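You operate a simulated robot arm through the tools that you are given. There is no shell and no other tool. Be economical: measure what you need, move in short steps, check, and stop when the job is done.

The job below is to be done with a simulated two-armed robot. You get a single attempt, and the scene is never put back.

Task
Pick up the bottle that says "cream" from the shelf of the socket board with one hand, pass it to the other hand and put it on the middle level of the grey steel shelf. Set down upright: bottle.

The check looks at the end state, three seconds after you hand in, the way a careful person would. Anything else that was tipped, shoved, dropped, spilled or broken makes it a failure.

Robot
Two 7-joint arms with two-finger parallel grippers on one trunk, on a base that drives. Base frame: it is fixed to the floor where the robot stands at the start and does not move with it; the origin is under the middle of the robot, x ahead of it, y to its left, z up. Readings come in mm, rad, newtons and seconds.
The left shoulder is at the start at [50, 161, 1098], the right one opposite. With the tool pointing down near the work surface each hand reaches from about 220 to 680 mm from the robot's upright axis, wherever it stands, measured 20 degrees to its own side. Places, roughly: middle level of the grey steel shelf [400, -1000, 900]. Payload 3.43 kg a hand.
The TCP of each hand is the grasp point between the finger pads, 30 mm short of the fingertips. In the tool frame z runs along the fingers and y along their closing line. The gripper opens to 94 mm. The fingers are 28 mm wide and 10 mm thick; the gripper's body (50 by 96 mm) begins 55 mm behind the TCP.
Orientation is told as [roll, pitch, yaw] about the base's x, y, z axes, in that order, counted from this pose: with the fingers straight down and closing along the base's y, the tool's x points along the base's -x, its y along +y and its z along -z.

Tools
- The arms move only by the tool nudge_tool. It takes "left_motion", "right_motion" or both (then of equal length, played together; a hand with none holds still); each is a list of rows, each an object (a shift or turn left out is 0, a gripper value left out holds the last) with "gripper": the opening, from 0 (shut) to 1 (fully open); "offset": the shift along the tool's x, y, z in cm, a list of three; "rot": the turn, a rotation vector about the tool's x, y, z in rad, a list of three. In form: [{"gripper": gripper, "offset": [tx, ty, tz], "rot": [wx, wy, wz]}, ...]. A call has 1 to 20 rows; each row is the pose to reach, as a shift and turn from the pose commanded when the call began, along the tool's axes at that moment. A row lasts 0.2 s, in which the tool goes at most 50 mm and 0.15 rad; a call with a longer step from one row to the next is refused whole, and so is a gripper value outside its range. Where a pose cannot be reached the arm comes as near as it can. A force on the tool above 40 N (or 10 N above the force at the start of the call, whichever is more), or a blocked arm, ends the call early, and 0.2 s more pass. The fingers move at their own pace (about 45 mm/s each) and stop on an object; they squeeze with about 33 N. The grip force told is the motor's: it shows also when the fingers shut on nothing. Time passes only in rows, and 0.2 s behind the last, so rows that repeat a pose let the fingers close. It gives the time, the measured TCP pose, the force on the tool (base axes), the opening and the grip force at its end, in the units of the frame above (readings bear some noise), with the torque about the TCP (base axes, N m) and any sound that the robot's microphone picked up.
- Cameras (640 x 400 px; columns grow to the right, rows downward): "scene" is now at [131.6, -11.6, 1232]; the picture's right is [-0.13, -0.99, 0.00], its down [-0.46, 0.06, -0.88] and it looks along [0.88, -0.12, -0.47] (base axes); focal length 214 px, centre (320, 200). "left" rides on the left gripper at [76, -14, -102] in its tool frame; the picture's right is [0.18, 0.98, 0.00], its down [-0.75, 0.14, -0.64] and it looks along [-0.63, 0.12, 0.77] (tool axes); focal length 243 px, centre (320, 200). "right" rides on the right gripper at [76, 14, -102] in its tool frame; the picture's right is [-0.18, 0.98, 0.00], its down [-0.75, -0.14, -0.64] and it looks along [-0.63, -0.12, 0.77] (tool axes); focal length 243 px, centre (320, 200). There is no depth. A picture from a camera that has moved, and an enlarged one, comes with that camera's place and axes in the base frame and with its lens.
- snapshot(camera): a new picture of that camera. No time passes.
- lift_body(by): slides the trunk up (or, below 0, down) by that many mm; the arms and the scene camera ride with it, the base frame stays. It gives what a move gives, with no picture.
- steer(legs): drives the robot by 1 to 6 legs, each [ahead, left, turn to the left] in mm, mm and rad, along the robot's own axes; the way and the turn of a leg run together, so that a leg with both is an arc; at most 1500 mm and 3.142 rad a leg. The arms and the cameras ride along, it lands a little off, and it stops where it bumps. It gives what a move gives.
- aim_head(pan, tilt): turns the head with the scene camera to pan (to the left, within 1.396 rad either way) and tilt (down, from -0.506 to 1.204), counted from straight ahead of the robot. It gives what a move gives.
- enlarge(camera, box): a new picture of the part [left, top, right, bottom] of that camera's present view, enlarged. No time passes.
- job_done(): hands the job in; it is judged then, once.

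Work in short steps. Places have to be worked out from the pictures, the camera data and where the tool is seen: move nearer, look again, correct. Check each grasp and each placing, and mend what went wrong. You have 120 turns and 92 pictures in all, those below and enlarged ones among them. Open the grippers and draw the arms clear of the work before you hand the job in, unless the task says otherwise; then end with one line.

The tools are called after "Emit:" as name(argument=value, ...) on one line, values as JSON. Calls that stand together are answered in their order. nudge_tool: Moves the arms, as the interface text tells. Its arguments: {"type":"object","properties":{"left_motion":{"type":"array"},"right_motion":{"type":"array"}},"required":[]} The other tools are called the same way: lift_body (by) slides the trunk up or down; steer (legs) drives the base; aim_head (pan, tilt) turns the head that bears the scene camera; snapshot (camera) takes a picture; enlarge (camera, box) takes an enlarged picture of a part of a camera's view; job_done () hands the job in.

At the start:

```text
time_s: 0.0
left_tool_pos: [430.7, 191.9, 1034.8]
left_tool_rot: [0.001, 0.0, -0.001]
left_contact_force: [0.2, 0.2, 0.4]
left_torque: [-0.02, 0.01, -0.01]
left_width: 94.0
left_grip_force: 0.0
right_tool_pos: [377.6, -161.2, 1118.8]
right_tool_rot: [0.002, 0.0, 0.002]
right_contact_force: [0.1, 0.3, -0.1]
right_torque: [0.01, 0.03, -0.01]
right_width: 94.0
right_grip_force: 0.0
trunk travel left (down, up): [-125.0, 142.0]
robot x, y, heading: [1.3, 0.9, 0.0]
head pan, tilt: [-0.134, 0.487]
```

scene: 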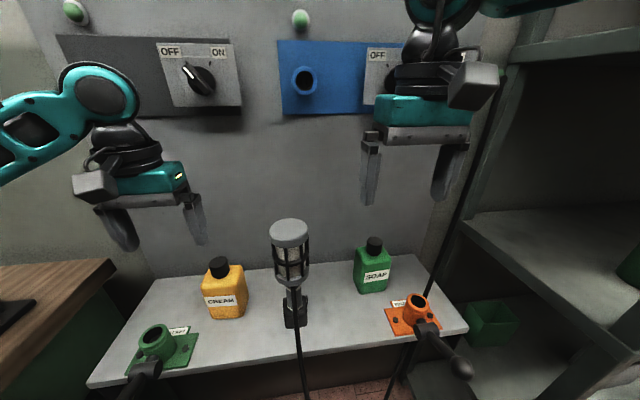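
right: 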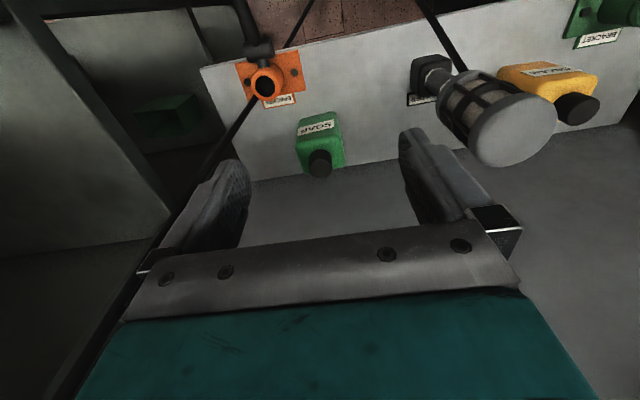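
left: 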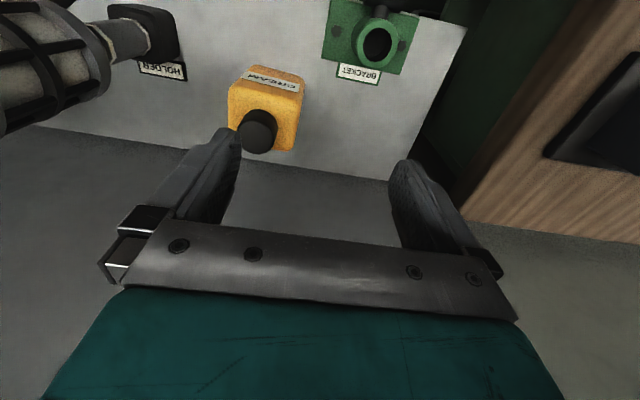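

I'll look closer at the bottle, then turn the head toward the steel shelf.

Emit:
enlarge(camera="scene", box=[180, 230, 300, 330])

Emit:
enlarge(camera="left", box=[200, 30, 360, 170])

Emit:
aim_head(pan=-1.1, tilt=0.35)

```text
4.00 times, centred on (240, 280) of scene
camera zoom: at [131.6, -11.6, 1232.0], right [-0.13, -0.99, 0.0], down [-0.46, 0.06, -0.88], along [0.88, -0.12, -0.47], focal length 858 px, centre (640, -120)
```

zoom: 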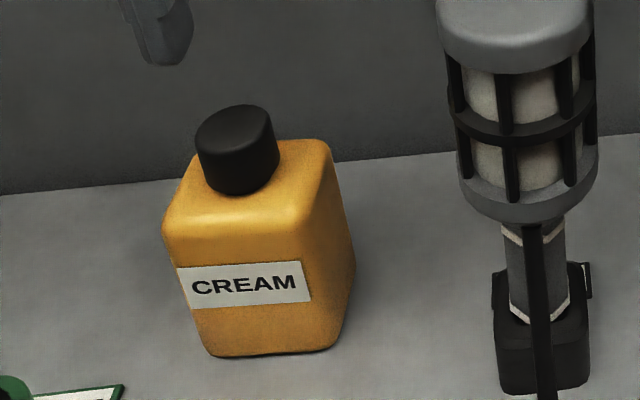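

```text
2.86 times, centred on (280, 100) of left
camera zoom: at [354.7, 178.4, 1137.1], right [-0.18, 0.98, 0.0], down [0.75, 0.14, 0.64], along [0.63, 0.12, -0.77], focal length 693 px, centre (434, 486)
```

zoom: 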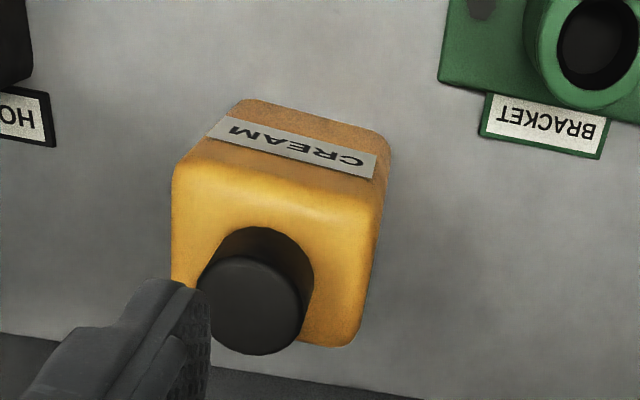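

```text
time_s: 1.2
left_tool_pos: [432.0, 193.4, 1034.5]
left_tool_rot: [0.0, -0.001, 0.0]
left_contact_force: [0.4, 0.4, -0.9]
left_torque: [-0.02, -0.01, 0.02]
left_width: 93.8
left_grip_force: 0.0
right_tool_pos: [376.7, -162.9, 1118.9]
right_tool_rot: [0.002, 0.0, 0.001]
right_contact_force: [1.1, 0.8, 0.8]
right_torque: [-0.01, 0.04, 0.01]
right_width: 94.1
right_grip_force: 0.1
trunk travel left (down, up): [-125.0, 142.0]
robot x, y, heading: [1.0, -1.3, 0.006]
head pan, tilt: [-1.1, 0.351]
```

Bottle estimate: cap top ≈ [466,139,922], base z ≈ 797, body ≈ 65 wide, turned slightly. Now I look at the steel shelf.

Emit:
snapshot(camera="scene")

```text
86 pictures are left
camera scene: at [83.5, -82.3, 1244.6], right [-0.89, -0.45, 0.0], down [-0.16, 0.31, -0.94], along [0.43, -0.84, -0.34], focal length 214 px, centre (320, 200)
```

scene: 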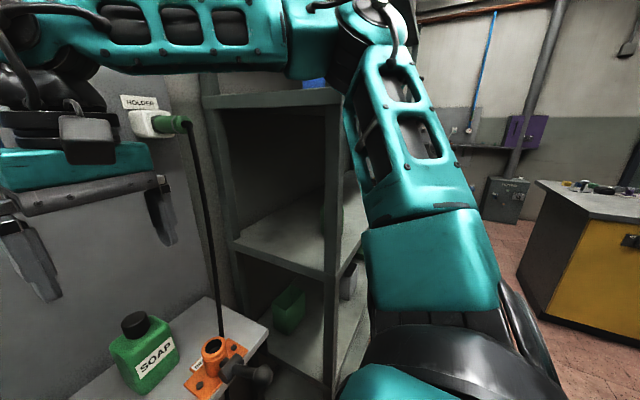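

The shelf runs along y with its open front facing −x at about x≈255, so later I'll drive right. For now I turn the left hand about −1.75 rad in yaw so it closes across the bottle's depth, and centre it above the bottle while staying high.

Emit:
nudge_tool(left_motion=[{"gripper": 1, "offset": [-0.3, -0.5, 0], "rot": [0, 0, 0.145]}, {"offset": [-0.6, -1.0, 0], "rot": [0, 0, 0.29]}, {"offset": [-0.9, -1.5, 0], "rot": [0, 0, 0.435]}, {"offset": [-1.2, -2.0, 0], "rot": [0, 0, 0.58]}, {"offset": [-1.5, -2.5, 0], "rot": [0, 0, 0.725]}, {"offset": [-1.8, -3, 0], "rot": [0, 0, 0.87]}, {"offset": [-2.1, -3.5, 0], "rot": [0, 0, 1.015]}, {"offset": [-2.4, -4, 0], "rot": [0, 0, 1.16]}, {"offset": [-2.7, -4.5, 0], "rot": [0, 0, 1.305]}, {"offset": [-3, -5, 0], "rot": [0, 0, 1.45]}, {"offset": [-3.3, -5.3, 0], "rot": [0, 0, 1.6]}, {"offset": [-3.5, -5.3, 0], "rot": [0, 0, 1.75]}, {"offset": [-3.5, -5.3, 0], "rot": [0, 0, 1.75]}])

Emit:
aim_head(pan=0.1, tilt=0.6)

Emit:
snapshot(camera="left")

Emit:
snapshot(camera="scene")

```text
time_s: 4.0
left_tool_pos: [467.1, 140.1, 1034.3]
left_tool_rot: [0.0, 0.0, -1.751]
left_contact_force: [0.1, 0.4, -0.2]
left_torque: [0.04, 0.01, 0.02]
left_width: 94.1
left_grip_force: 0.1
right_tool_pos: [376.7, -162.3, 1119.2]
right_tool_rot: [0.002, 0.0, 0.002]
right_contact_force: [-0.4, -0.5, -0.2]
right_torque: [-0.04, 0.0, 0.0]
right_width: 94.0
right_grip_force: 0.0
trunk travel left (down, up): [-125.0, 142.0]
robot x, y, heading: [-0.1, 3.0, 0.003]
head pan, tilt: [-1.1, 0.351]
```

```text
time_s: 5.4
left_tool_pos: [467.5, 139.7, 1033.4]
left_tool_rot: [0.001, 0.0, -1.749]
left_contact_force: [0.7, 0.5, -0.8]
left_torque: [-0.01, 0.04, 0.0]
left_width: 94.1
left_grip_force: 0.1
right_tool_pos: [376.8, -162.7, 1119.2]
right_tool_rot: [0.003, -0.002, 0.002]
right_contact_force: [1.1, -0.9, 0.1]
right_torque: [0.01, -0.01, -0.01]
right_width: 93.8
right_grip_force: 0.0
trunk travel left (down, up): [-125.0, 142.0]
robot x, y, heading: [1.5, 2.1, 0.001]
head pan, tilt: [0.099, 0.6]
```

```text
85 pictures are left
camera left: at [465.3, 217.5, 1137.2], right [1.0, 0.01, 0.0], down [0.01, -0.77, 0.64], along [0.0, -0.64, -0.77], focal length 243 px, centre (320, 200)
```

left: 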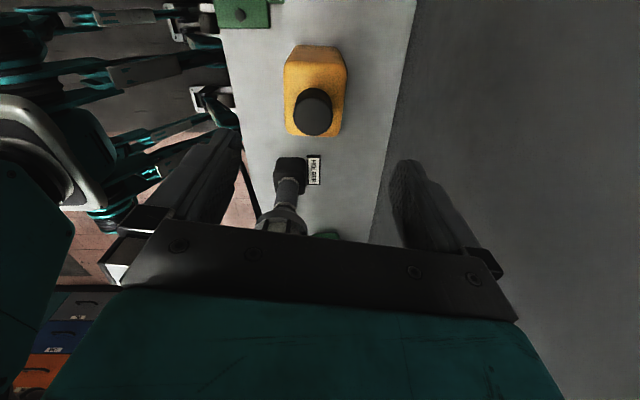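

```text
84 pictures are left
camera scene: at [129.2, 9.3, 1221.8], right [0.1, -1.0, 0.0], down [-0.56, -0.06, -0.83], along [0.82, 0.08, -0.56], focal length 214 px, centre (320, 200)
```

scene: 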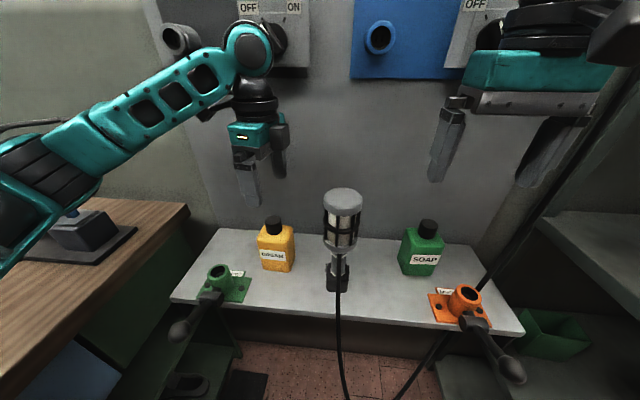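

The bottle lies nearly under the hand. I'll zoom in to measure its yaw and centre.

Emit:
enlarge(camera="left", box=[260, 30, 372, 150])

Emit:
enlarge(camera="scene", box=[230, 200, 326, 280])

```text
3.33 times, centred on (316, 90) of left
camera zoom: at [465.3, 217.5, 1137.2], right [1.0, 0.01, 0.0], down [0.01, -0.77, 0.64], along [0.0, -0.64, -0.77], focal length 809 px, centre (333, 567)
```

zoom: 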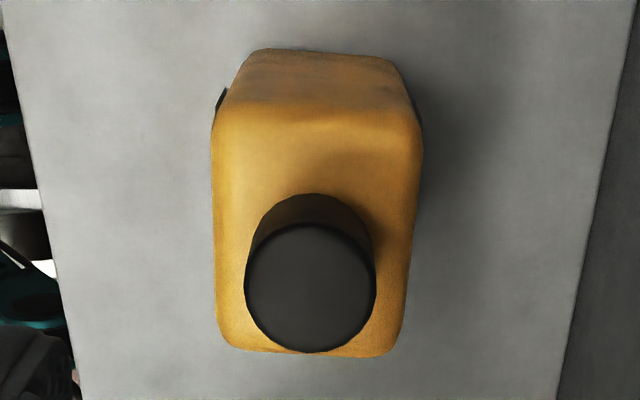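

```text
5.00 times, centred on (278, 240) of scene
camera zoom: at [129.2, 9.3, 1221.8], right [0.1, -1.0, 0.0], down [-0.56, -0.06, -0.83], along [0.82, 0.08, -0.56], focal length 1072 px, centre (530, 0)
```

zoom: 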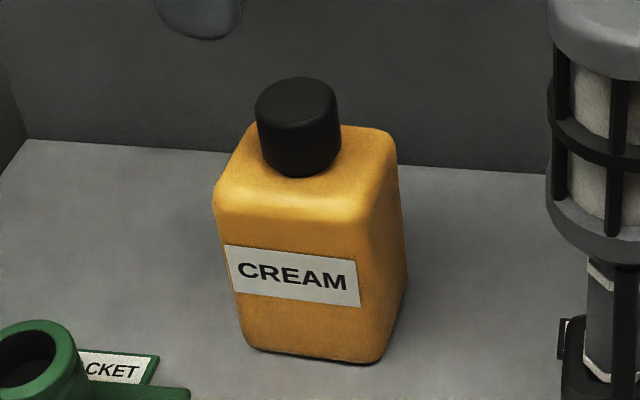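

Centre ≈ [461,143], yaw ≈ −0.05, depth ≈55. I correct the hand and descend until the tips are just above the shoulder, then look.

Emit:
nudge_tool(left_motion=[{"offset": [0.18, -0.69, 1.5], "rot": [0, 0, -0.12]}, {"offset": [0.18, -0.69, 4], "rot": [0, 0, -0.12]}, {"offset": [0.18, -0.69, 7], "rot": [0, 0, -0.12]}, {"offset": [0.18, -0.69, 9.3], "rot": [0, 0, -0.12]}, {"offset": [0.18, -0.69, 9.3], "rot": [0, 0, -0.12]}])

Emit:
snapshot(camera="left")

Emit:
enlarge(camera="scene", box=[200, 140, 360, 280])

```text
time_s: 6.6
left_tool_pos: [460.1, 142.8, 940.1]
left_tool_rot: [0.001, 0.0, -1.63]
left_contact_force: [-0.3, -0.1, -0.8]
left_torque: [-0.01, -0.02, 0.04]
left_width: 93.9
left_grip_force: 0.1
right_tool_pos: [376.0, -162.4, 1120.2]
right_tool_rot: [0.002, 0.0, 0.002]
right_contact_force: [-0.3, 0.6, -0.4]
right_torque: [0.01, 0.01, 0.0]
right_width: 93.8
right_grip_force: 0.1
trunk travel left (down, up): [-125.0, 142.0]
robot x, y, heading: [0.5, 3.6, -0.002]
head pan, tilt: [0.099, 0.6]
```

```text
81 pictures are left
camera left: at [450.5, 219.6, 1043.7], right [0.99, 0.13, 0.0], down [0.1, -0.76, 0.64], along [0.08, -0.64, -0.77], focal length 243 px, centre (320, 200)
```

left: 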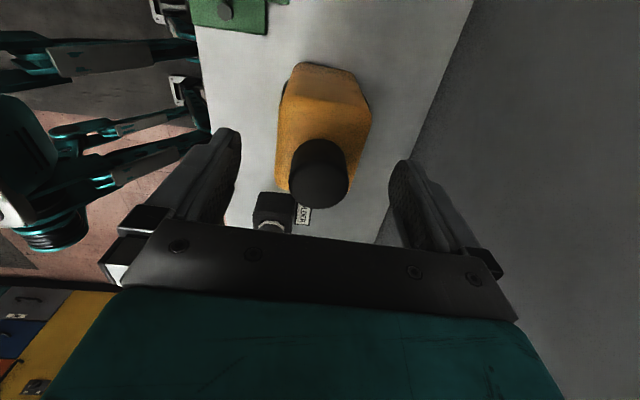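

```text
2.86 times, centred on (280, 210) of scene
camera zoom: at [129.1, 9.4, 1221.8], right [0.1, -1.0, 0.0], down [-0.56, -0.06, -0.83], along [0.82, 0.08, -0.56], focal length 613 px, centre (434, 171)
```

zoom: 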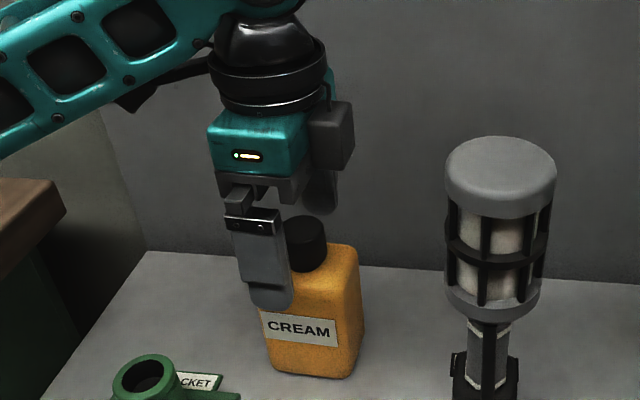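

Refined estimate puts the cap top at z≈940, y≈140. I descend to TCP z≈894 so the palm clears the cap; the stop on force protects me.

Emit:
nudge_tool(left_motion=[{"offset": [-0.3, 0, 1.5]}, {"offset": [-0.3, 0, 3]}, {"offset": [-0.3, 0, 4.6]}, {"offset": [-0.3, 0, 4.6]}])

Emit:
snapshot(camera="left")

Emit:
enlarge(camera="scene", box=[200, 140, 360, 280])

```text
time_s: 7.6
left_tool_pos: [460.7, 139.5, 894.7]
left_tool_rot: [0.0, 0.0, -1.631]
left_contact_force: [-0.7, -0.4, -0.1]
left_torque: [-0.01, 0.01, -0.03]
left_width: 93.9
left_grip_force: 0.1
right_tool_pos: [376.7, -162.4, 1119.0]
right_tool_rot: [0.002, 0.0, 0.001]
right_contact_force: [-0.5, 0.7, 0.4]
right_torque: [0.02, -0.01, 0.01]
right_width: 93.8
right_grip_force: 0.1
trunk travel left (down, up): [-125.0, 142.0]
robot x, y, heading: [-1.8, -3.2, -0.0]
head pan, tilt: [0.099, 0.6]
```

```text
79 pictures are left
camera left: at [449.6, 216.8, 998.0], right [0.99, 0.13, 0.0], down [0.1, -0.76, 0.64], along [0.08, -0.64, -0.77], focal length 243 px, centre (320, 200)
```

left: 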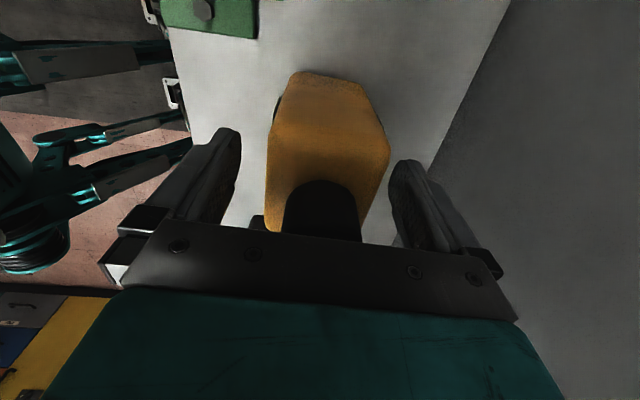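

```text
2.86 times, centred on (280, 210) of scene
camera zoom: at [129.1, 9.4, 1221.8], right [0.1, -1.0, 0.0], down [-0.56, -0.06, -0.83], along [0.82, 0.08, -0.56], focal length 613 px, centre (434, 171)
```

zoom: 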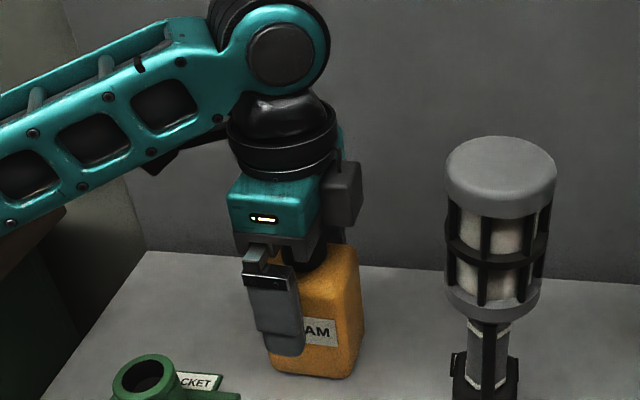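

The fingers straddle the body with the palm just above the cap. I close the left gripper.

Emit:
nudge_tool(left_motion=[{"gripper": 0}, {"gripper": 0}, {"gripper": 0}, {"gripper": 0}, {"gripper": 0}, {"gripper": 0}])

Emit:
snapshot(camera="left")

```text
time_s: 9.0
left_tool_pos: [460.2, 139.8, 894.8]
left_tool_rot: [0.0, 0.001, -1.63]
left_contact_force: [2.1, -1.1, -0.2]
left_torque: [-0.03, 0.01, -0.04]
left_width: 62.0
left_grip_force: 33.3
right_tool_pos: [376.4, -162.1, 1120.2]
right_tool_rot: [0.001, 0.0, 0.002]
right_contact_force: [-0.6, -0.7, 0.8]
right_torque: [-0.03, 0.0, 0.0]
right_width: 93.9
right_grip_force: 0.1
trunk travel left (down, up): [-125.0, 142.0]
robot x, y, heading: [1.8, 3.9, -0.003]
head pan, tilt: [0.099, 0.6]
```

```text
77 pictures are left
camera left: at [449.7, 216.9, 998.1], right [0.99, 0.13, 0.0], down [0.1, -0.76, 0.64], along [0.08, -0.64, -0.77], focal length 243 px, centre (320, 200)
```

left: 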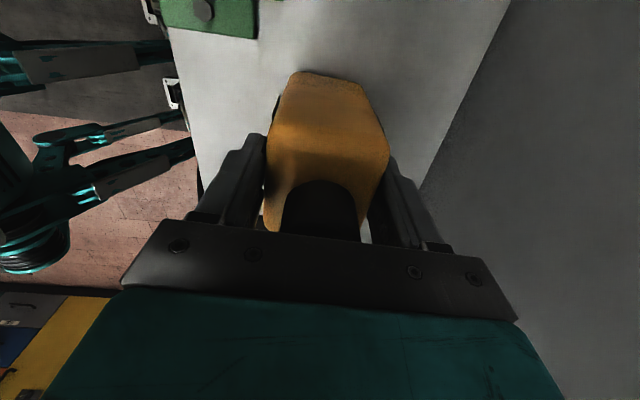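

It grips at 62 mm with 33 N. I lift slowly, 14 cm.

Emit:
nudge_tool(left_motion=[{"offset": [0, 0, -0.5]}, {"offset": [0, 0, -1.5]}, {"offset": [0, 0, -3]}, {"offset": [0, 0, -5]}, {"offset": [0, 0, -7]}, {"offset": [0, 0, -9]}, {"offset": [0, 0, -11]}, {"offset": [0, 0, -13]}, {"offset": [0, 0, -14]}, {"offset": [0, 0, -14]}])

Emit:
snapshot(camera="scene")

```text
time_s: 11.2
left_tool_pos: [461.8, 139.3, 1034.6]
left_tool_rot: [0.001, -0.001, -1.631]
left_contact_force: [-0.8, 0.2, -3.6]
left_torque: [0.03, -0.01, -0.05]
left_width: 62.1
left_grip_force: 32.9
right_tool_pos: [377.2, -162.3, 1119.5]
right_tool_rot: [0.001, 0.001, 0.002]
right_contact_force: [0.4, 0.1, 0.8]
right_torque: [0.0, -0.02, -0.03]
right_width: 93.8
right_grip_force: 0.0
trunk travel left (down, up): [-125.0, 142.0]
robot x, y, heading: [0.8, -0.5, -0.003]
head pan, tilt: [0.099, 0.6]
```

```text
76 pictures are left
camera scene: at [129.4, 9.5, 1221.7], right [0.1, -1.0, 0.0], down [-0.56, -0.06, -0.82], along [0.82, 0.08, -0.57], focal length 214 px, centre (320, 200)
```

scene: 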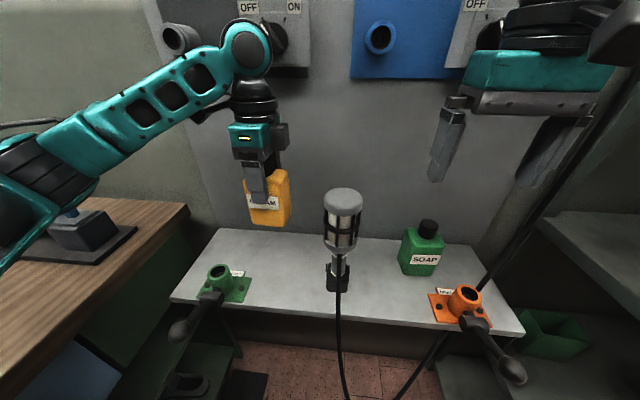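

The bottle is held (≈3.6 N). I back the robot away from the board and look around to the right.

Emit:
steer(legs=[[-250, 0, 0]])

Emit:
aim_head(pan=-1.39, tilt=0.4)

Emit:
snapshot(camera="scene")

```text
time_s: 13.1
left_tool_pos: [210.6, 140.0, 1033.5]
left_tool_rot: [0.0, 0.0, -1.629]
left_contact_force: [-0.3, 0.5, -4.0]
left_torque: [-0.01, -0.02, -0.02]
left_width: 62.1
left_grip_force: 32.3
right_tool_pos: [126.1, -162.3, 1119.7]
right_tool_rot: [0.002, -0.001, 0.002]
right_contact_force: [0.7, -0.2, -0.6]
right_torque: [0.02, -0.03, -0.02]
right_width: 94.0
right_grip_force: 0.1
trunk travel left (down, up): [-125.0, 142.0]
robot x, y, heading: [-251.5, -2.3, 0.004]
head pan, tilt: [0.099, 0.6]
```

```text
time_s: 14.7
left_tool_pos: [209.8, 140.7, 1033.9]
left_tool_rot: [0.0, 0.001, -1.628]
left_contact_force: [0.0, -0.1, -4.2]
left_torque: [-0.04, 0.01, 0.01]
left_width: 62.2
left_grip_force: 32.5
right_tool_pos: [127.4, -161.9, 1120.3]
right_tool_rot: [0.003, -0.001, 0.002]
right_contact_force: [0.5, -0.2, 0.5]
right_torque: [-0.01, 0.0, 0.02]
right_width: 94.2
right_grip_force: 0.0
trunk travel left (down, up): [-125.0, 142.0]
robot x, y, heading: [-251.1, 1.1, 0.005]
head pan, tilt: [-1.389, 0.4]
```

```text
75 pictures are left
camera scene: at [-191.1, -90.4, 1240.0], right [-0.98, -0.18, 0.0], down [-0.07, 0.38, -0.92], along [0.17, -0.91, -0.39], focal length 214 px, centre (320, 200)
```

scene: 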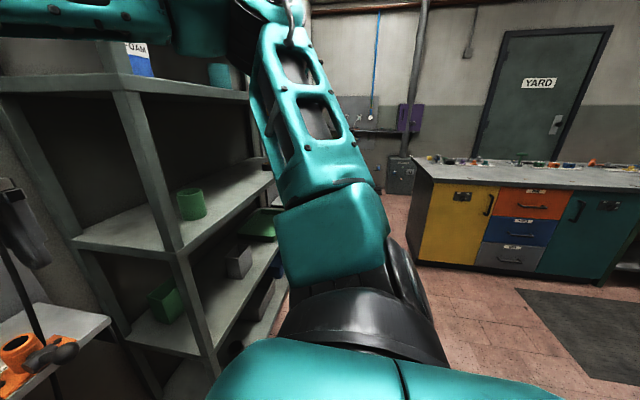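

The shelf's long face is open toward −x, with a green tub on the middle level near y≈−640. Plan for the handover: the right hand comes from the −y side, fingers 40° below horizontal, and grips the lower body. First I turn the right hand in yaw by +1.51 in place.

Emit:
nudge_tool(right_motion=[{"gripper": 1, "rot": [0, 0, -0.14]}, {"rot": [0, 0, -0.28]}, {"rot": [0, 0, -0.42]}, {"rot": [0, 0, -0.56]}, {"rot": [0, 0, -0.7]}, {"rot": [0, 0, -0.84]}, {"rot": [0, 0, -0.98]}, {"rot": [0, 0, -1.12]}, {"rot": [0, 0, -1.26]}, {"rot": [0, 0, -1.4]}, {"rot": [0, 0, -1.51]}, {"rot": [0, 0, -1.51]}])

Emit:
aim_head(pan=0.0, tilt=0.5)

```text
time_s: 17.2
left_tool_pos: [210.8, 140.3, 1034.8]
left_tool_rot: [0.0, -0.002, -1.629]
left_contact_force: [0.1, -0.1, -4.4]
left_torque: [-0.01, 0.0, -0.01]
left_width: 62.1
left_grip_force: 32.9
right_tool_pos: [35.4, -111.7, 1141.2]
right_tool_rot: [0.001, -0.001, 1.511]
right_contact_force: [-0.2, 0.2, 0.3]
right_torque: [-0.01, 0.01, -0.03]
right_width: 93.8
right_grip_force: 0.1
right hand out of reach, approached as far as the arm can: row 8, 9, 10, 11, 12
trunk travel left (down, up): [-125.0, 142.0]
robot x, y, heading: [-252.5, 0.4, 0.001]
head pan, tilt: [-1.389, 0.4]
```

```text
time_s: 18.8
left_tool_pos: [211.4, 140.4, 1034.7]
left_tool_rot: [-0.001, -0.001, -1.628]
left_contact_force: [-0.2, 0.6, -4.5]
left_torque: [0.04, -0.02, 0.02]
left_width: 62.3
left_grip_force: 33.2
right_tool_pos: [33.5, -112.8, 1141.1]
right_tool_rot: [-0.001, 0.001, 1.509]
right_contact_force: [0.5, 0.7, 1.0]
right_torque: [-0.03, -0.02, 0.0]
right_width: 94.1
right_grip_force: 0.0
trunk travel left (down, up): [-125.0, 142.0]
robot x, y, heading: [-250.4, -0.6, -0.001]
head pan, tilt: [0.0, 0.499]
```

The orientation was reached, but the hand slid back. I check the picture.

Emit:
snapshot(camera="scene")

```text
74 pictures are left
camera scene: at [-117.0, 0.6, 1230.8], right [0.0, -1.0, 0.0], down [-0.48, 0.0, -0.88], along [0.88, 0.0, -0.48], focal length 214 px, centre (320, 200)
```

scene: 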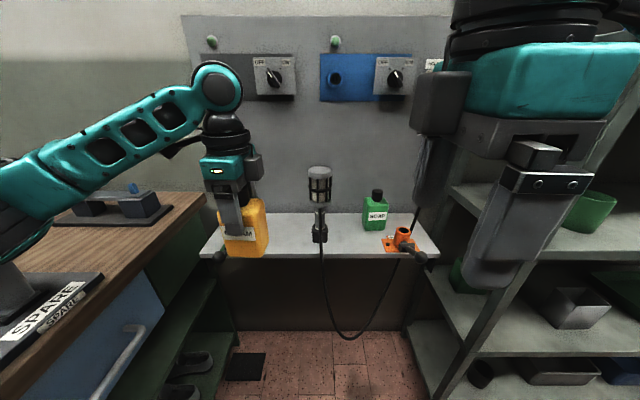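

I look closer at the two hands to see what protrudes from the gripper on the side facing away from its camera.

Emit:
enlarge(camera="scene", box=[150, 50, 310, 270])

Emit:
enlarge(camera="scene", box=[390, 0, 640, 300])

Emit:
snapshot(camera="right")

```text
1.82 times, centred on (230, 160) of scene
camera zoom: at [-117.0, 0.6, 1230.8], right [0.0, -1.0, 0.0], down [-0.48, 0.0, -0.88], along [0.88, 0.0, -0.48], focal length 390 px, centre (484, 273)
```

zoom: 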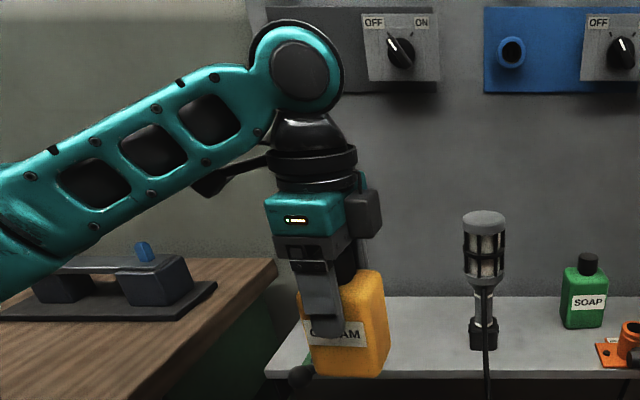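

```text
1.33 times, centred on (515, 150) of scene
camera zoom: at [-117.0, 0.6, 1230.8], right [0.0, -1.0, 0.0], down [-0.48, 0.0, -0.88], along [0.88, 0.0, -0.48], focal length 286 px, centre (60, 267)
```

zoom: 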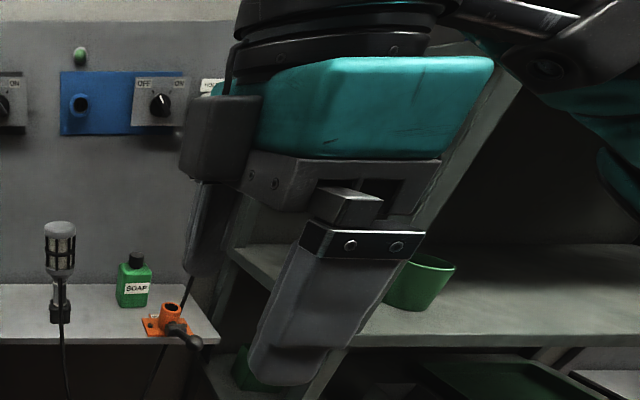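

```text
71 pictures are left
camera right: at [15.9, -188.7, 1243.1], right [-0.97, 0.24, 0.0], down [0.19, 0.74, 0.64], along [0.16, 0.62, -0.77], focal length 243 px, centre (320, 200)
```

right: 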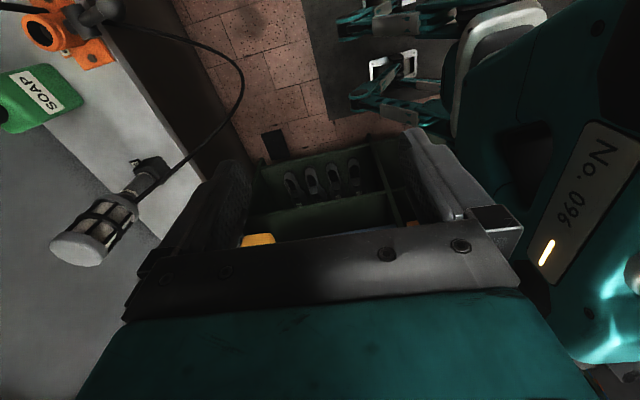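

The gripper also has a box on the far side, so a 25° downward slope fits better than 40°. I start tilting the right hand (0.6 rad) while moving it partway forward, then read the pose.

Emit:
nudge_tool(right_motion=[{"offset": [0, -1.5, 0.5], "rot": [0, -0.12, 0]}, {"offset": [0, -3, 1], "rot": [0, -0.24, 0]}, {"offset": [0, -4.5, 1.5], "rot": [0, -0.36, 0]}, {"offset": [0, -6, 2], "rot": [0, -0.48, 0]}, {"offset": [0, -8, 2.5], "rot": [0, -0.6, 0]}, {"offset": [0, -8, 2.5], "rot": [0, -0.6, 0]}])

```text
time_s: 20.2
left_tool_pos: [210.4, 140.2, 1035.0]
left_tool_rot: [0.001, 0.0, -1.629]
left_contact_force: [0.3, -0.8, -3.2]
left_torque: [0.01, 0.0, 0.01]
left_width: 62.0
left_grip_force: 33.5
right_tool_pos: [16.7, -32.2, 1123.5]
right_tool_rot: [0.002, -0.603, 1.506]
right_contact_force: [1.0, -0.3, -0.8]
right_torque: [0.01, 0.0, -0.02]
right_width: 94.3
right_grip_force: 0.1
right hand out of reach, approached as far as the arm can: row 1, 2, 3, 4, 5, 6
trunk travel left (down, up): [-125.0, 142.0]
robot x, y, heading: [-247.0, 0.0, -0.002]
head pan, tilt: [0.0, 0.499]
```

The arm is at its limit up here, so I go lower and forward while adding the rest of the tilt.

Emit:
nudge_tool(right_motion=[{"offset": [1.5, -1, 1.5], "rot": [0, 0, 0]}, {"offset": [3, -2, 3], "rot": [0, -0.1, 0]}, {"offset": [4.5, -4, 4.5], "rot": [0, -0.2, 0]}, {"offset": [6, -7, 6], "rot": [0, -0.3, 0]}, {"offset": [7.4, -10, 7.4], "rot": [0, -0.4, 0]}, {"offset": [7.4, -13.4, 7.4], "rot": [0, -0.53, 0]}, {"offset": [7.4, -13.4, 7.4], "rot": [0, -0.53, 0]}])

Emit:
snapshot(camera="scene")

```text
time_s: 21.8
left_tool_pos: [211.5, 140.1, 1034.0]
left_tool_rot: [-0.003, -0.002, -1.63]
left_contact_force: [0.2, 0.2, -3.6]
left_torque: [-0.02, -0.01, -0.01]
left_width: 61.8
left_grip_force: 32.7
right_tool_pos: [147.1, -56.9, 1018.9]
right_tool_rot: [0.003, -1.129, 1.509]
right_contact_force: [1.1, -0.2, 0.0]
right_torque: [0.03, 0.04, 0.0]
right_width: 94.1
right_grip_force: 0.0
right hand out of reach, approached as far as the arm can: row 1, 2, 3, 4, 5
trunk travel left (down, up): [-125.0, 142.0]
robot x, y, heading: [-250.6, 2.2, 0.0]
head pan, tilt: [0.0, 0.499]
```

```text
70 pictures are left
camera scene: at [-116.4, 1.1, 1230.7], right [0.0, -1.0, 0.0], down [-0.48, 0.0, -0.88], along [0.88, 0.0, -0.48], focal length 214 px, centre (320, 200)
```

scene: 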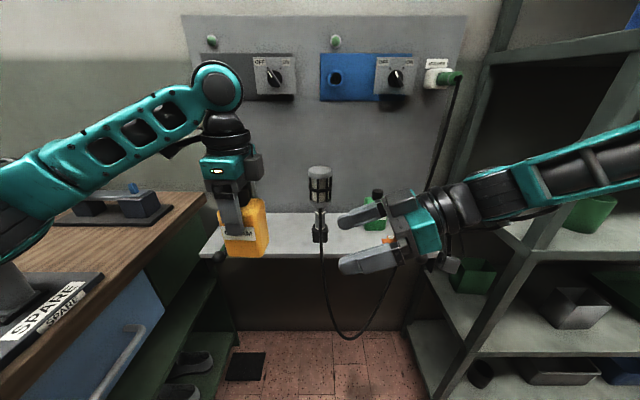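

Exactly as intended now. I measure where the bottle's base sits relative to the right hand.

Emit:
enlarge(camera="scene", box=[180, 130, 340, 280])

Emit:
snapshot(camera="right")

```text
2.67 times, centred on (260, 205) of scene
camera zoom: at [-116.4, 1.1, 1230.7], right [0.0, -1.0, 0.0], down [-0.48, 0.0, -0.88], along [0.88, 0.0, -0.48], focal length 572 px, centre (480, 187)
```

zoom: 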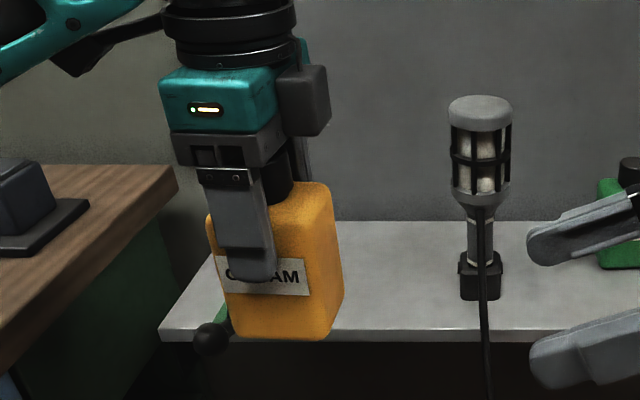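

```text
68 pictures are left
camera right: at [125.1, -182.5, 994.0], right [-0.98, 0.14, 0.17], down [0.13, -0.27, 0.96], along [0.17, 0.95, 0.24], focal length 243 px, centre (320, 200)
```

right: 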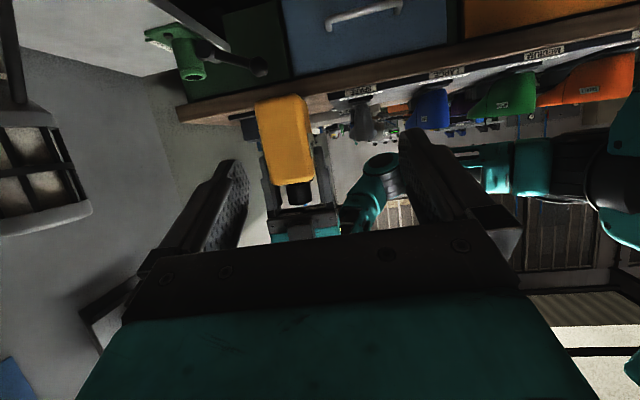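

Base ≈ z 945. I move the right hand to a point 100 mm short of the grasp along its fingers.

Emit:
nudge_tool(right_motion=[{"offset": [-1.5, -2, 1.5]}, {"offset": [-3, -4, 4]}, {"offset": [-4.5, -5.1, 6.5]}, {"offset": [-4.5, -5.1, 8.4]}, {"offset": [-4.5, -5.1, 8.4]}])

Emit:
snapshot(camera="right")

Emit:
enlarge(camera="scene", box=[180, 100, 400, 280])

```text
time_s: 23.0
left_tool_pos: [211.7, 139.3, 1034.7]
left_tool_rot: [-0.001, 0.0, -1.629]
left_contact_force: [-0.3, -0.6, -4.7]
left_torque: [-0.02, 0.01, -0.02]
left_width: 62.2
left_grip_force: 33.4
right_tool_pos: [193.6, 13.9, 1028.1]
right_tool_rot: [-0.001, -1.134, 1.51]
right_contact_force: [0.4, 0.3, 0.5]
right_torque: [0.01, -0.04, -0.01]
right_width: 94.0
right_grip_force: 0.0
right hand out of reach, approached as far as the arm can: row 3, 4, 5
trunk travel left (down, up): [-125.0, 142.0]
robot x, y, heading: [-247.4, 1.5, -0.001]
head pan, tilt: [0.0, 0.499]
```

```text
67 pictures are left
camera right: at [171.0, -110.6, 1002.0], right [-0.98, 0.14, 0.17], down [0.13, -0.27, 0.95], along [0.18, 0.95, 0.25], focal length 243 px, centre (320, 200)
```

right: 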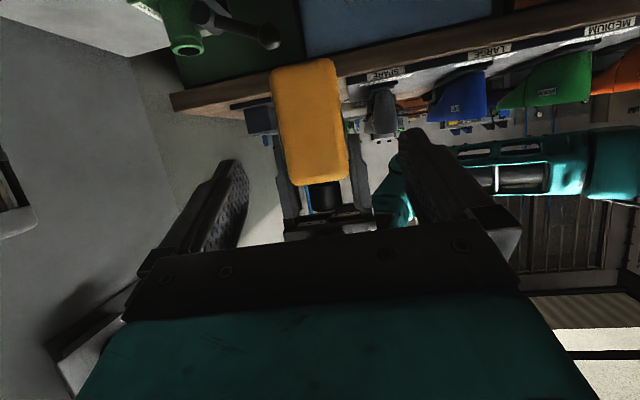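

```text
2.22 times, centred on (290, 190) of scene
camera zoom: at [-117.0, 0.7, 1230.8], right [0.0, -1.0, 0.0], down [-0.48, 0.0, -0.88], along [0.88, 0.0, -0.48], focal length 477 px, centre (387, 222)
```

zoom: 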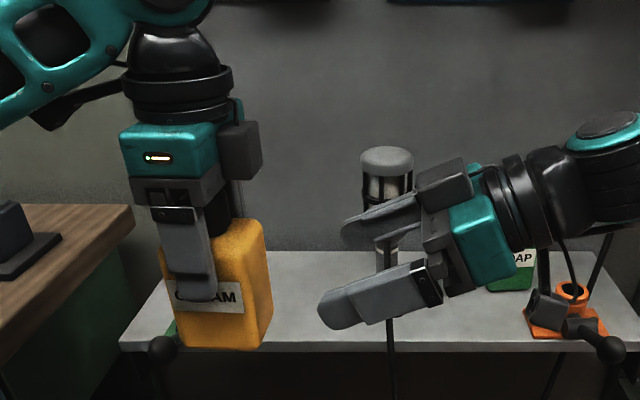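

The right arm is at its limit there. Instead, I settle the right hand at about [165,−40,981] and start bringing the bottle to it with the left.

Emit:
nudge_tool(right_motion=[{"offset": [1.5, 0.6, -0.7]}, {"offset": [3, 1.2, -1.5]}, {"offset": [5, 1.8, -2.2]}, {"offset": [6.6, 2.46, -3]}, {"offset": [6.6, 2.46, -3]}], left_motion=[{"offset": [-1.5, -1, 0]}, {"offset": [-3, -2, 0]}, {"offset": [-5, -3, 0]}, {"offset": [-6.6, -4.2, 0]}, {"offset": [-6.6, -4.2, 0]}])

Emit:
snapshot(camera="right")

Emit:
enlarge(camera="scene", box=[220, 120, 440, 300])

```text
time_s: 24.2
left_tool_pos: [165.2, 76.3, 1033.2]
left_tool_rot: [-0.002, 0.001, -1.628]
left_contact_force: [0.0, -0.4, -4.0]
left_torque: [-0.02, -0.02, 0.01]
left_width: 62.0
left_grip_force: 32.8
right_tool_pos: [165.3, -38.9, 981.8]
right_tool_rot: [0.001, -1.13, 1.509]
right_contact_force: [-0.1, -0.9, 0.1]
right_torque: [-0.01, -0.02, -0.01]
right_width: 94.1
right_grip_force: 0.1
trunk travel left (down, up): [-125.0, 142.0]
robot x, y, heading: [-252.9, -0.6, 0.001]
head pan, tilt: [0.0, 0.499]
```

```text
65 pictures are left
camera right: at [143.3, -164.9, 955.2], right [-0.98, 0.14, 0.17], down [0.13, -0.27, 0.95], along [0.17, 0.95, 0.25], focal length 243 px, centre (320, 200)
```

right: 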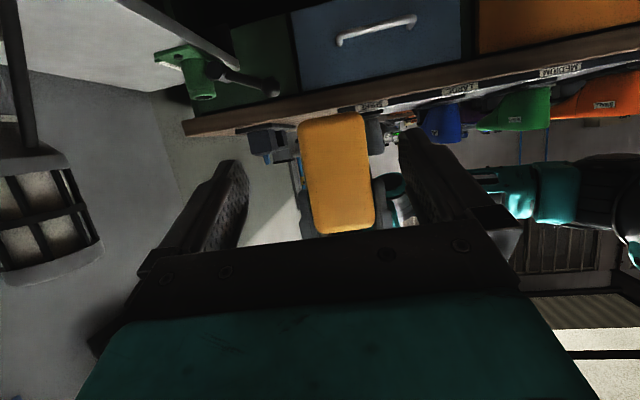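

```text
2.22 times, centred on (330, 210) of scene
camera zoom: at [-117.0, 0.7, 1230.8], right [0.0, -1.0, 0.0], down [-0.48, 0.0, -0.88], along [0.88, 0.0, -0.48], focal length 477 px, centre (298, 178)
```

zoom: 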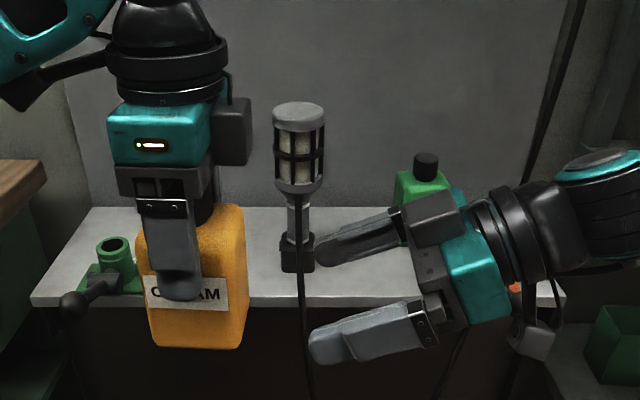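

Heights look right: bottle base ≈ 945, right TCP 982. I bring the bottle 65 mm toward the right hand and check.

Emit:
nudge_tool(left_motion=[{"offset": [-1.5, 0.1, 0]}, {"offset": [-3.0, 0.2, 0]}, {"offset": [-5, 0.4, 0]}, {"offset": [-6.5, 0.5, 0]}, {"offset": [-6.5, 0.5, 0]}])

Emit:
snapshot(camera="right")

Emit:
enlarge(camera="scene", box=[220, 120, 440, 300])

```text
time_s: 25.4
left_tool_pos: [167.3, 12.4, 1033.5]
left_tool_rot: [0.0, 0.0, -1.629]
left_contact_force: [0.1, 0.6, -4.4]
left_torque: [-0.03, 0.0, 0.04]
left_width: 62.4
left_grip_force: 32.7
right_tool_pos: [165.0, -38.3, 981.0]
right_tool_rot: [0.002, -1.131, 1.509]
right_contact_force: [0.1, -0.1, -1.1]
right_torque: [-0.01, 0.01, 0.0]
right_width: 94.0
right_grip_force: 0.0
trunk travel left (down, up): [-125.0, 142.0]
robot x, y, heading: [-251.7, 0.8, 0.003]
head pan, tilt: [0.0, 0.499]
```

```text
63 pictures are left
camera right: at [143.5, -164.7, 955.4], right [-0.98, 0.14, 0.17], down [0.13, -0.27, 0.95], along [0.18, 0.95, 0.24], focal length 243 px, centre (320, 200)
```

right: 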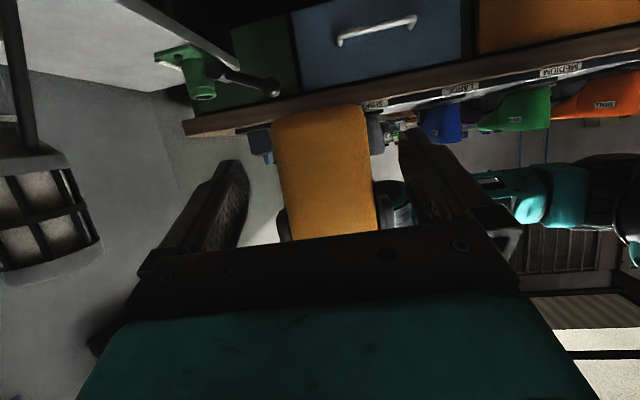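

```text
2.22 times, centred on (330, 210) of scene
camera zoom: at [-117.0, 0.7, 1230.8], right [0.0, -1.0, 0.0], down [-0.48, 0.0, -0.88], along [0.88, 0.0, -0.48], focal length 477 px, centre (298, 178)
```

zoom: 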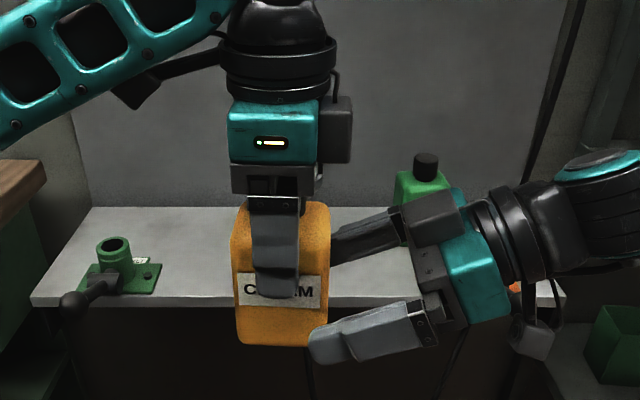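

The bottle is centred between the fingers and heights match. I bring it the last 31 mm in slowly.

Emit:
nudge_tool(left_motion=[{"offset": [-1, 0, 0]}, {"offset": [-2.0, 0, 0]}, {"offset": [-3.1, 0.0, 0]}, {"offset": [-3.1, 0.0, 0]}])

Emit:
snapshot(camera="right")

Emit:
enlarge(camera="scene", box=[220, 120, 440, 300])

```text
time_s: 26.4
left_tool_pos: [165.5, -19.2, 1033.5]
left_tool_rot: [0.0, -0.001, -1.629]
left_contact_force: [0.1, -0.5, -4.7]
left_torque: [0.04, -0.02, 0.0]
left_width: 62.0
left_grip_force: 33.2
right_tool_pos: [164.6, -39.0, 981.9]
right_tool_rot: [0.001, -1.132, 1.51]
right_contact_force: [0.2, 0.1, 0.2]
right_torque: [0.0, -0.02, 0.0]
right_width: 93.9
right_grip_force: 0.0
trunk travel left (down, up): [-125.0, 142.0]
robot x, y, heading: [-245.8, 2.7, 0.002]
head pan, tilt: [0.0, 0.499]
```

```text
61 pictures are left
camera right: at [143.5, -164.8, 955.4], right [-0.98, 0.14, 0.17], down [0.13, -0.27, 0.95], along [0.18, 0.95, 0.24], focal length 243 px, centre (320, 200)
```

right: 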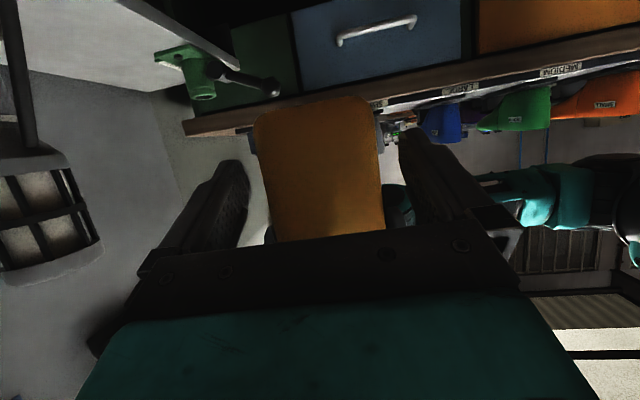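

```text
2.22 times, centred on (330, 210) of scene
camera zoom: at [-117.0, 0.6, 1230.8], right [0.0, -1.0, 0.0], down [-0.48, 0.0, -0.88], along [0.88, 0.0, -0.48], focal length 477 px, centre (298, 178)
```

zoom: 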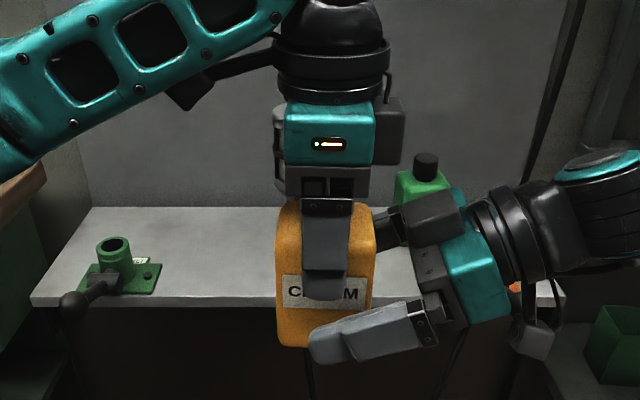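

There is clearance all round. I close the right gripper on the lower body while the left still holds.

Emit:
nudge_tool(right_motion=[{"gripper": 0}, {"gripper": 0}, {"gripper": 0}, {"gripper": 0}, {"gripper": 0}])

Emit:
enlarge(camera="scene", box=[220, 120, 440, 300])

```text
time_s: 27.6
left_tool_pos: [165.2, -18.9, 1034.0]
left_tool_rot: [0.0, 0.002, -1.625]
left_contact_force: [11.8, -1.5, -3.9]
left_torque: [-0.06, -0.32, 0.31]
left_width: 62.2
left_grip_force: 32.8
right_tool_pos: [163.8, -37.9, 979.6]
right_tool_rot: [0.003, -1.133, 1.512]
right_contact_force: [-12.6, 0.9, 0.6]
right_torque: [0.0, -0.33, -0.09]
right_width: 62.3
right_grip_force: 32.7
trunk travel left (down, up): [-125.0, 142.0]
robot x, y, heading: [-248.1, -2.6, -0.0]
head pan, tilt: [0.0, 0.499]
```

```text
2.22 times, centred on (330, 210) of scene
camera zoom: at [-117.0, 0.6, 1230.8], right [0.0, -1.0, 0.0], down [-0.48, 0.0, -0.88], along [0.88, 0.0, -0.48], focal length 477 px, centre (298, 178)
```

zoom: 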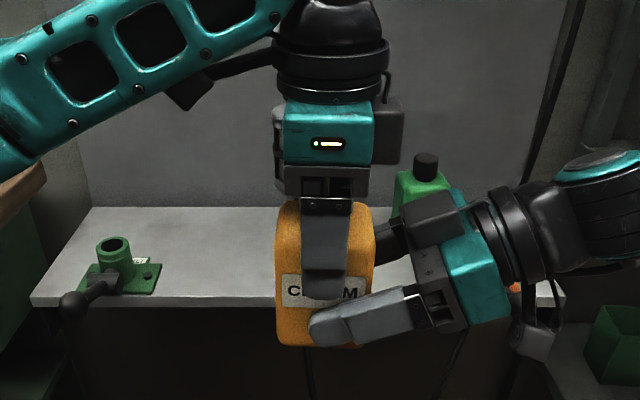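

Both hands hold it at 62 mm. I open the left fully, then raise it straight up.

Emit:
nudge_tool(left_motion=[{"gripper": 0.8}, {"gripper": 1}, {"gripper": 1}, {"gripper": 1}])

Emit:
enlarge(camera="scene", box=[220, 120, 440, 300])

```text
time_s: 28.6
left_tool_pos: [165.1, -19.2, 1033.6]
left_tool_rot: [0.0, 0.0, -1.628]
left_contact_force: [0.3, -0.4, -0.4]
left_torque: [0.0, 0.02, -0.02]
left_width: 94.0
left_grip_force: 0.1
right_tool_pos: [164.6, -40.0, 981.2]
right_tool_rot: [0.001, -1.13, 1.51]
right_contact_force: [0.6, -1.1, -0.5]
right_torque: [-0.09, 0.02, 0.04]
right_width: 62.1
right_grip_force: 32.8
trunk travel left (down, up): [-125.0, 142.0]
robot x, y, heading: [-252.6, -6.5, 0.002]
head pan, tilt: [0.0, 0.499]
```

```text
2.22 times, centred on (330, 210) of scene
camera zoom: at [-117.0, 0.6, 1230.8], right [0.0, -1.0, 0.0], down [-0.48, 0.0, -0.88], along [0.88, 0.0, -0.48], focal length 477 px, centre (298, 178)
```

zoom: 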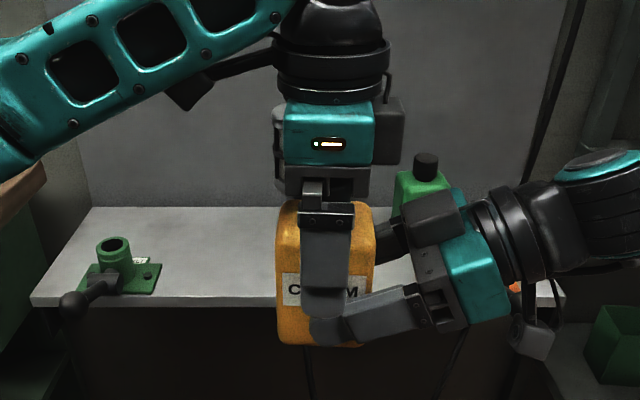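

The left is free. I raise it 45 mm and then slide it away to the left (+y).

Emit:
nudge_tool(left_motion=[{"offset": [0, 0, -1.5]}, {"offset": [0, 0, -3.0]}, {"offset": [0, 0, -5]}, {"offset": [1, 0, -6]}, {"offset": [4, 0, -6]}, {"offset": [8, 0, -6]}, {"offset": [12, 0, -6]}, {"offset": [16, 0, -6]}, {"offset": [18, 0, -6]}, {"offset": [18, 0, -6]}])

Emit:
snapshot(camera="scene")

```text
time_s: 30.8
left_tool_pos: [175.2, 161.7, 1094.6]
left_tool_rot: [-0.001, -0.001, -1.63]
left_contact_force: [0.3, -0.7, 0.0]
left_torque: [0.02, -0.03, 0.0]
left_width: 94.1
left_grip_force: 0.0
right_tool_pos: [164.0, -38.5, 981.7]
right_tool_rot: [0.0, -1.132, 1.51]
right_contact_force: [-0.2, 0.2, -0.7]
right_torque: [-0.06, 0.0, 0.01]
right_width: 62.1
right_grip_force: 32.5
trunk travel left (down, up): [-125.0, 142.0]
robot x, y, heading: [-249.3, -1.1, 0.0]
head pan, tilt: [0.0, 0.499]
```

```text
57 pictures are left
camera scene: at [-117.0, 0.5, 1230.8], right [0.0, -1.0, 0.0], down [-0.48, 0.0, -0.88], along [0.88, 0.0, -0.48], focal length 214 px, centre (320, 200)
```

scene: 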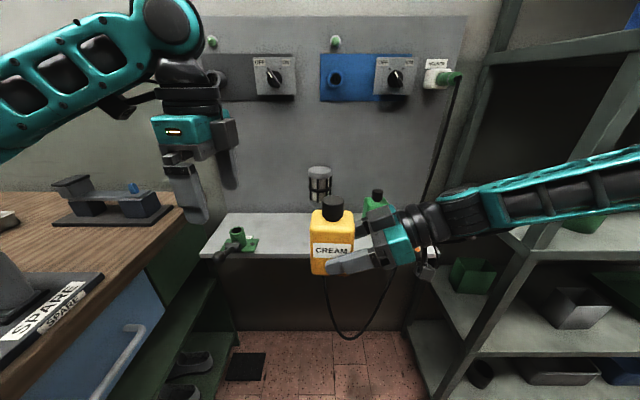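

The handover worked. I back off 150 mm more for room, then turn the right hand to point straight ahead, keeping the bottle upright.

Emit:
steer(legs=[[-150, 0, 0]])

Emit:
nudge_tool(right_motion=[{"offset": [0.53, -0.68, -1.12], "rot": [0.124, 0, 0.0586]}, {"offset": [1.05, -1.36, -2.23], "rot": [0.248, 0, 0.117]}, {"offset": [1.58, -2.03, -3.35], "rot": [0.372, 0, 0.176]}, {"offset": [2.1, -2.71, -4.47], "rot": [0.496, 0, 0.235]}, {"offset": [2.63, -3.39, -5.59], "rot": [0.62, 0, 0.293]}, {"offset": [3.16, -4.07, -6.7], "rot": [0.745, 0, 0.352]}, {"offset": [3.68, -4.75, -7.82], "rot": [0.869, 0, 0.41]}, {"offset": [4.21, -5.43, -8.94], "rot": [0.993, 0, 0.469]}, {"offset": [4.74, -6.1, -10.06], "rot": [1.117, 0, 0.528]}, {"offset": [5.26, -6.78, -11.17], "rot": [1.241, 0, 0.586]}, {"offset": [5.79, -7.46, -12.29], "rot": [1.365, 0, 0.645]}, {"offset": [5.79, -7.46, -12.29], "rot": [1.365, 0, 0.645]}])

Emit:
snapshot(camera="scene")

```text
time_s: 32.2
left_tool_pos: [23.4, 160.7, 1093.9]
left_tool_rot: [0.001, 0.0, -1.627]
left_contact_force: [0.2, 0.7, 0.0]
left_torque: [0.0, -0.02, 0.04]
left_width: 93.8
left_grip_force: 0.1
right_tool_pos: [14.6, -39.9, 982.0]
right_tool_rot: [0.001, -1.132, 1.511]
right_contact_force: [0.0, 0.7, 0.3]
right_torque: [-0.07, 0.0, -0.01]
right_width: 62.1
right_grip_force: 32.7
trunk travel left (down, up): [-125.0, 142.0]
robot x, y, heading: [-402.7, -2.0, -0.0]
head pan, tilt: [0.0, 0.499]
```

```text
time_s: 34.8
left_tool_pos: [24.9, 161.0, 1093.5]
left_tool_rot: [-0.001, 0.0, -1.627]
left_contact_force: [0.3, -0.1, 0.4]
left_torque: [-0.01, -0.01, 0.01]
left_width: 94.0
left_grip_force: 0.0
right_tool_pos: [81.5, -178.2, 981.4]
right_tool_rot: [0.004, -1.129, -0.005]
right_contact_force: [-0.6, 0.3, -0.7]
right_torque: [0.0, 0.07, -0.02]
right_width: 62.1
right_grip_force: 33.0
trunk travel left (down, up): [-125.0, 142.0]
robot x, y, heading: [-396.5, 2.8, -0.001]
head pan, tilt: [0.0, 0.499]
```

```text
56 pictures are left
camera scene: at [-267.4, 0.4, 1230.8], right [0.0, -1.0, 0.0], down [-0.48, 0.0, -0.88], along [0.88, 0.0, -0.48], focal length 214 px, centre (320, 200)
```

scene: 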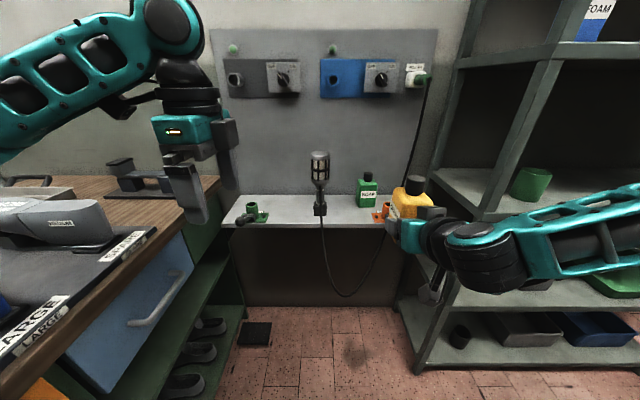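

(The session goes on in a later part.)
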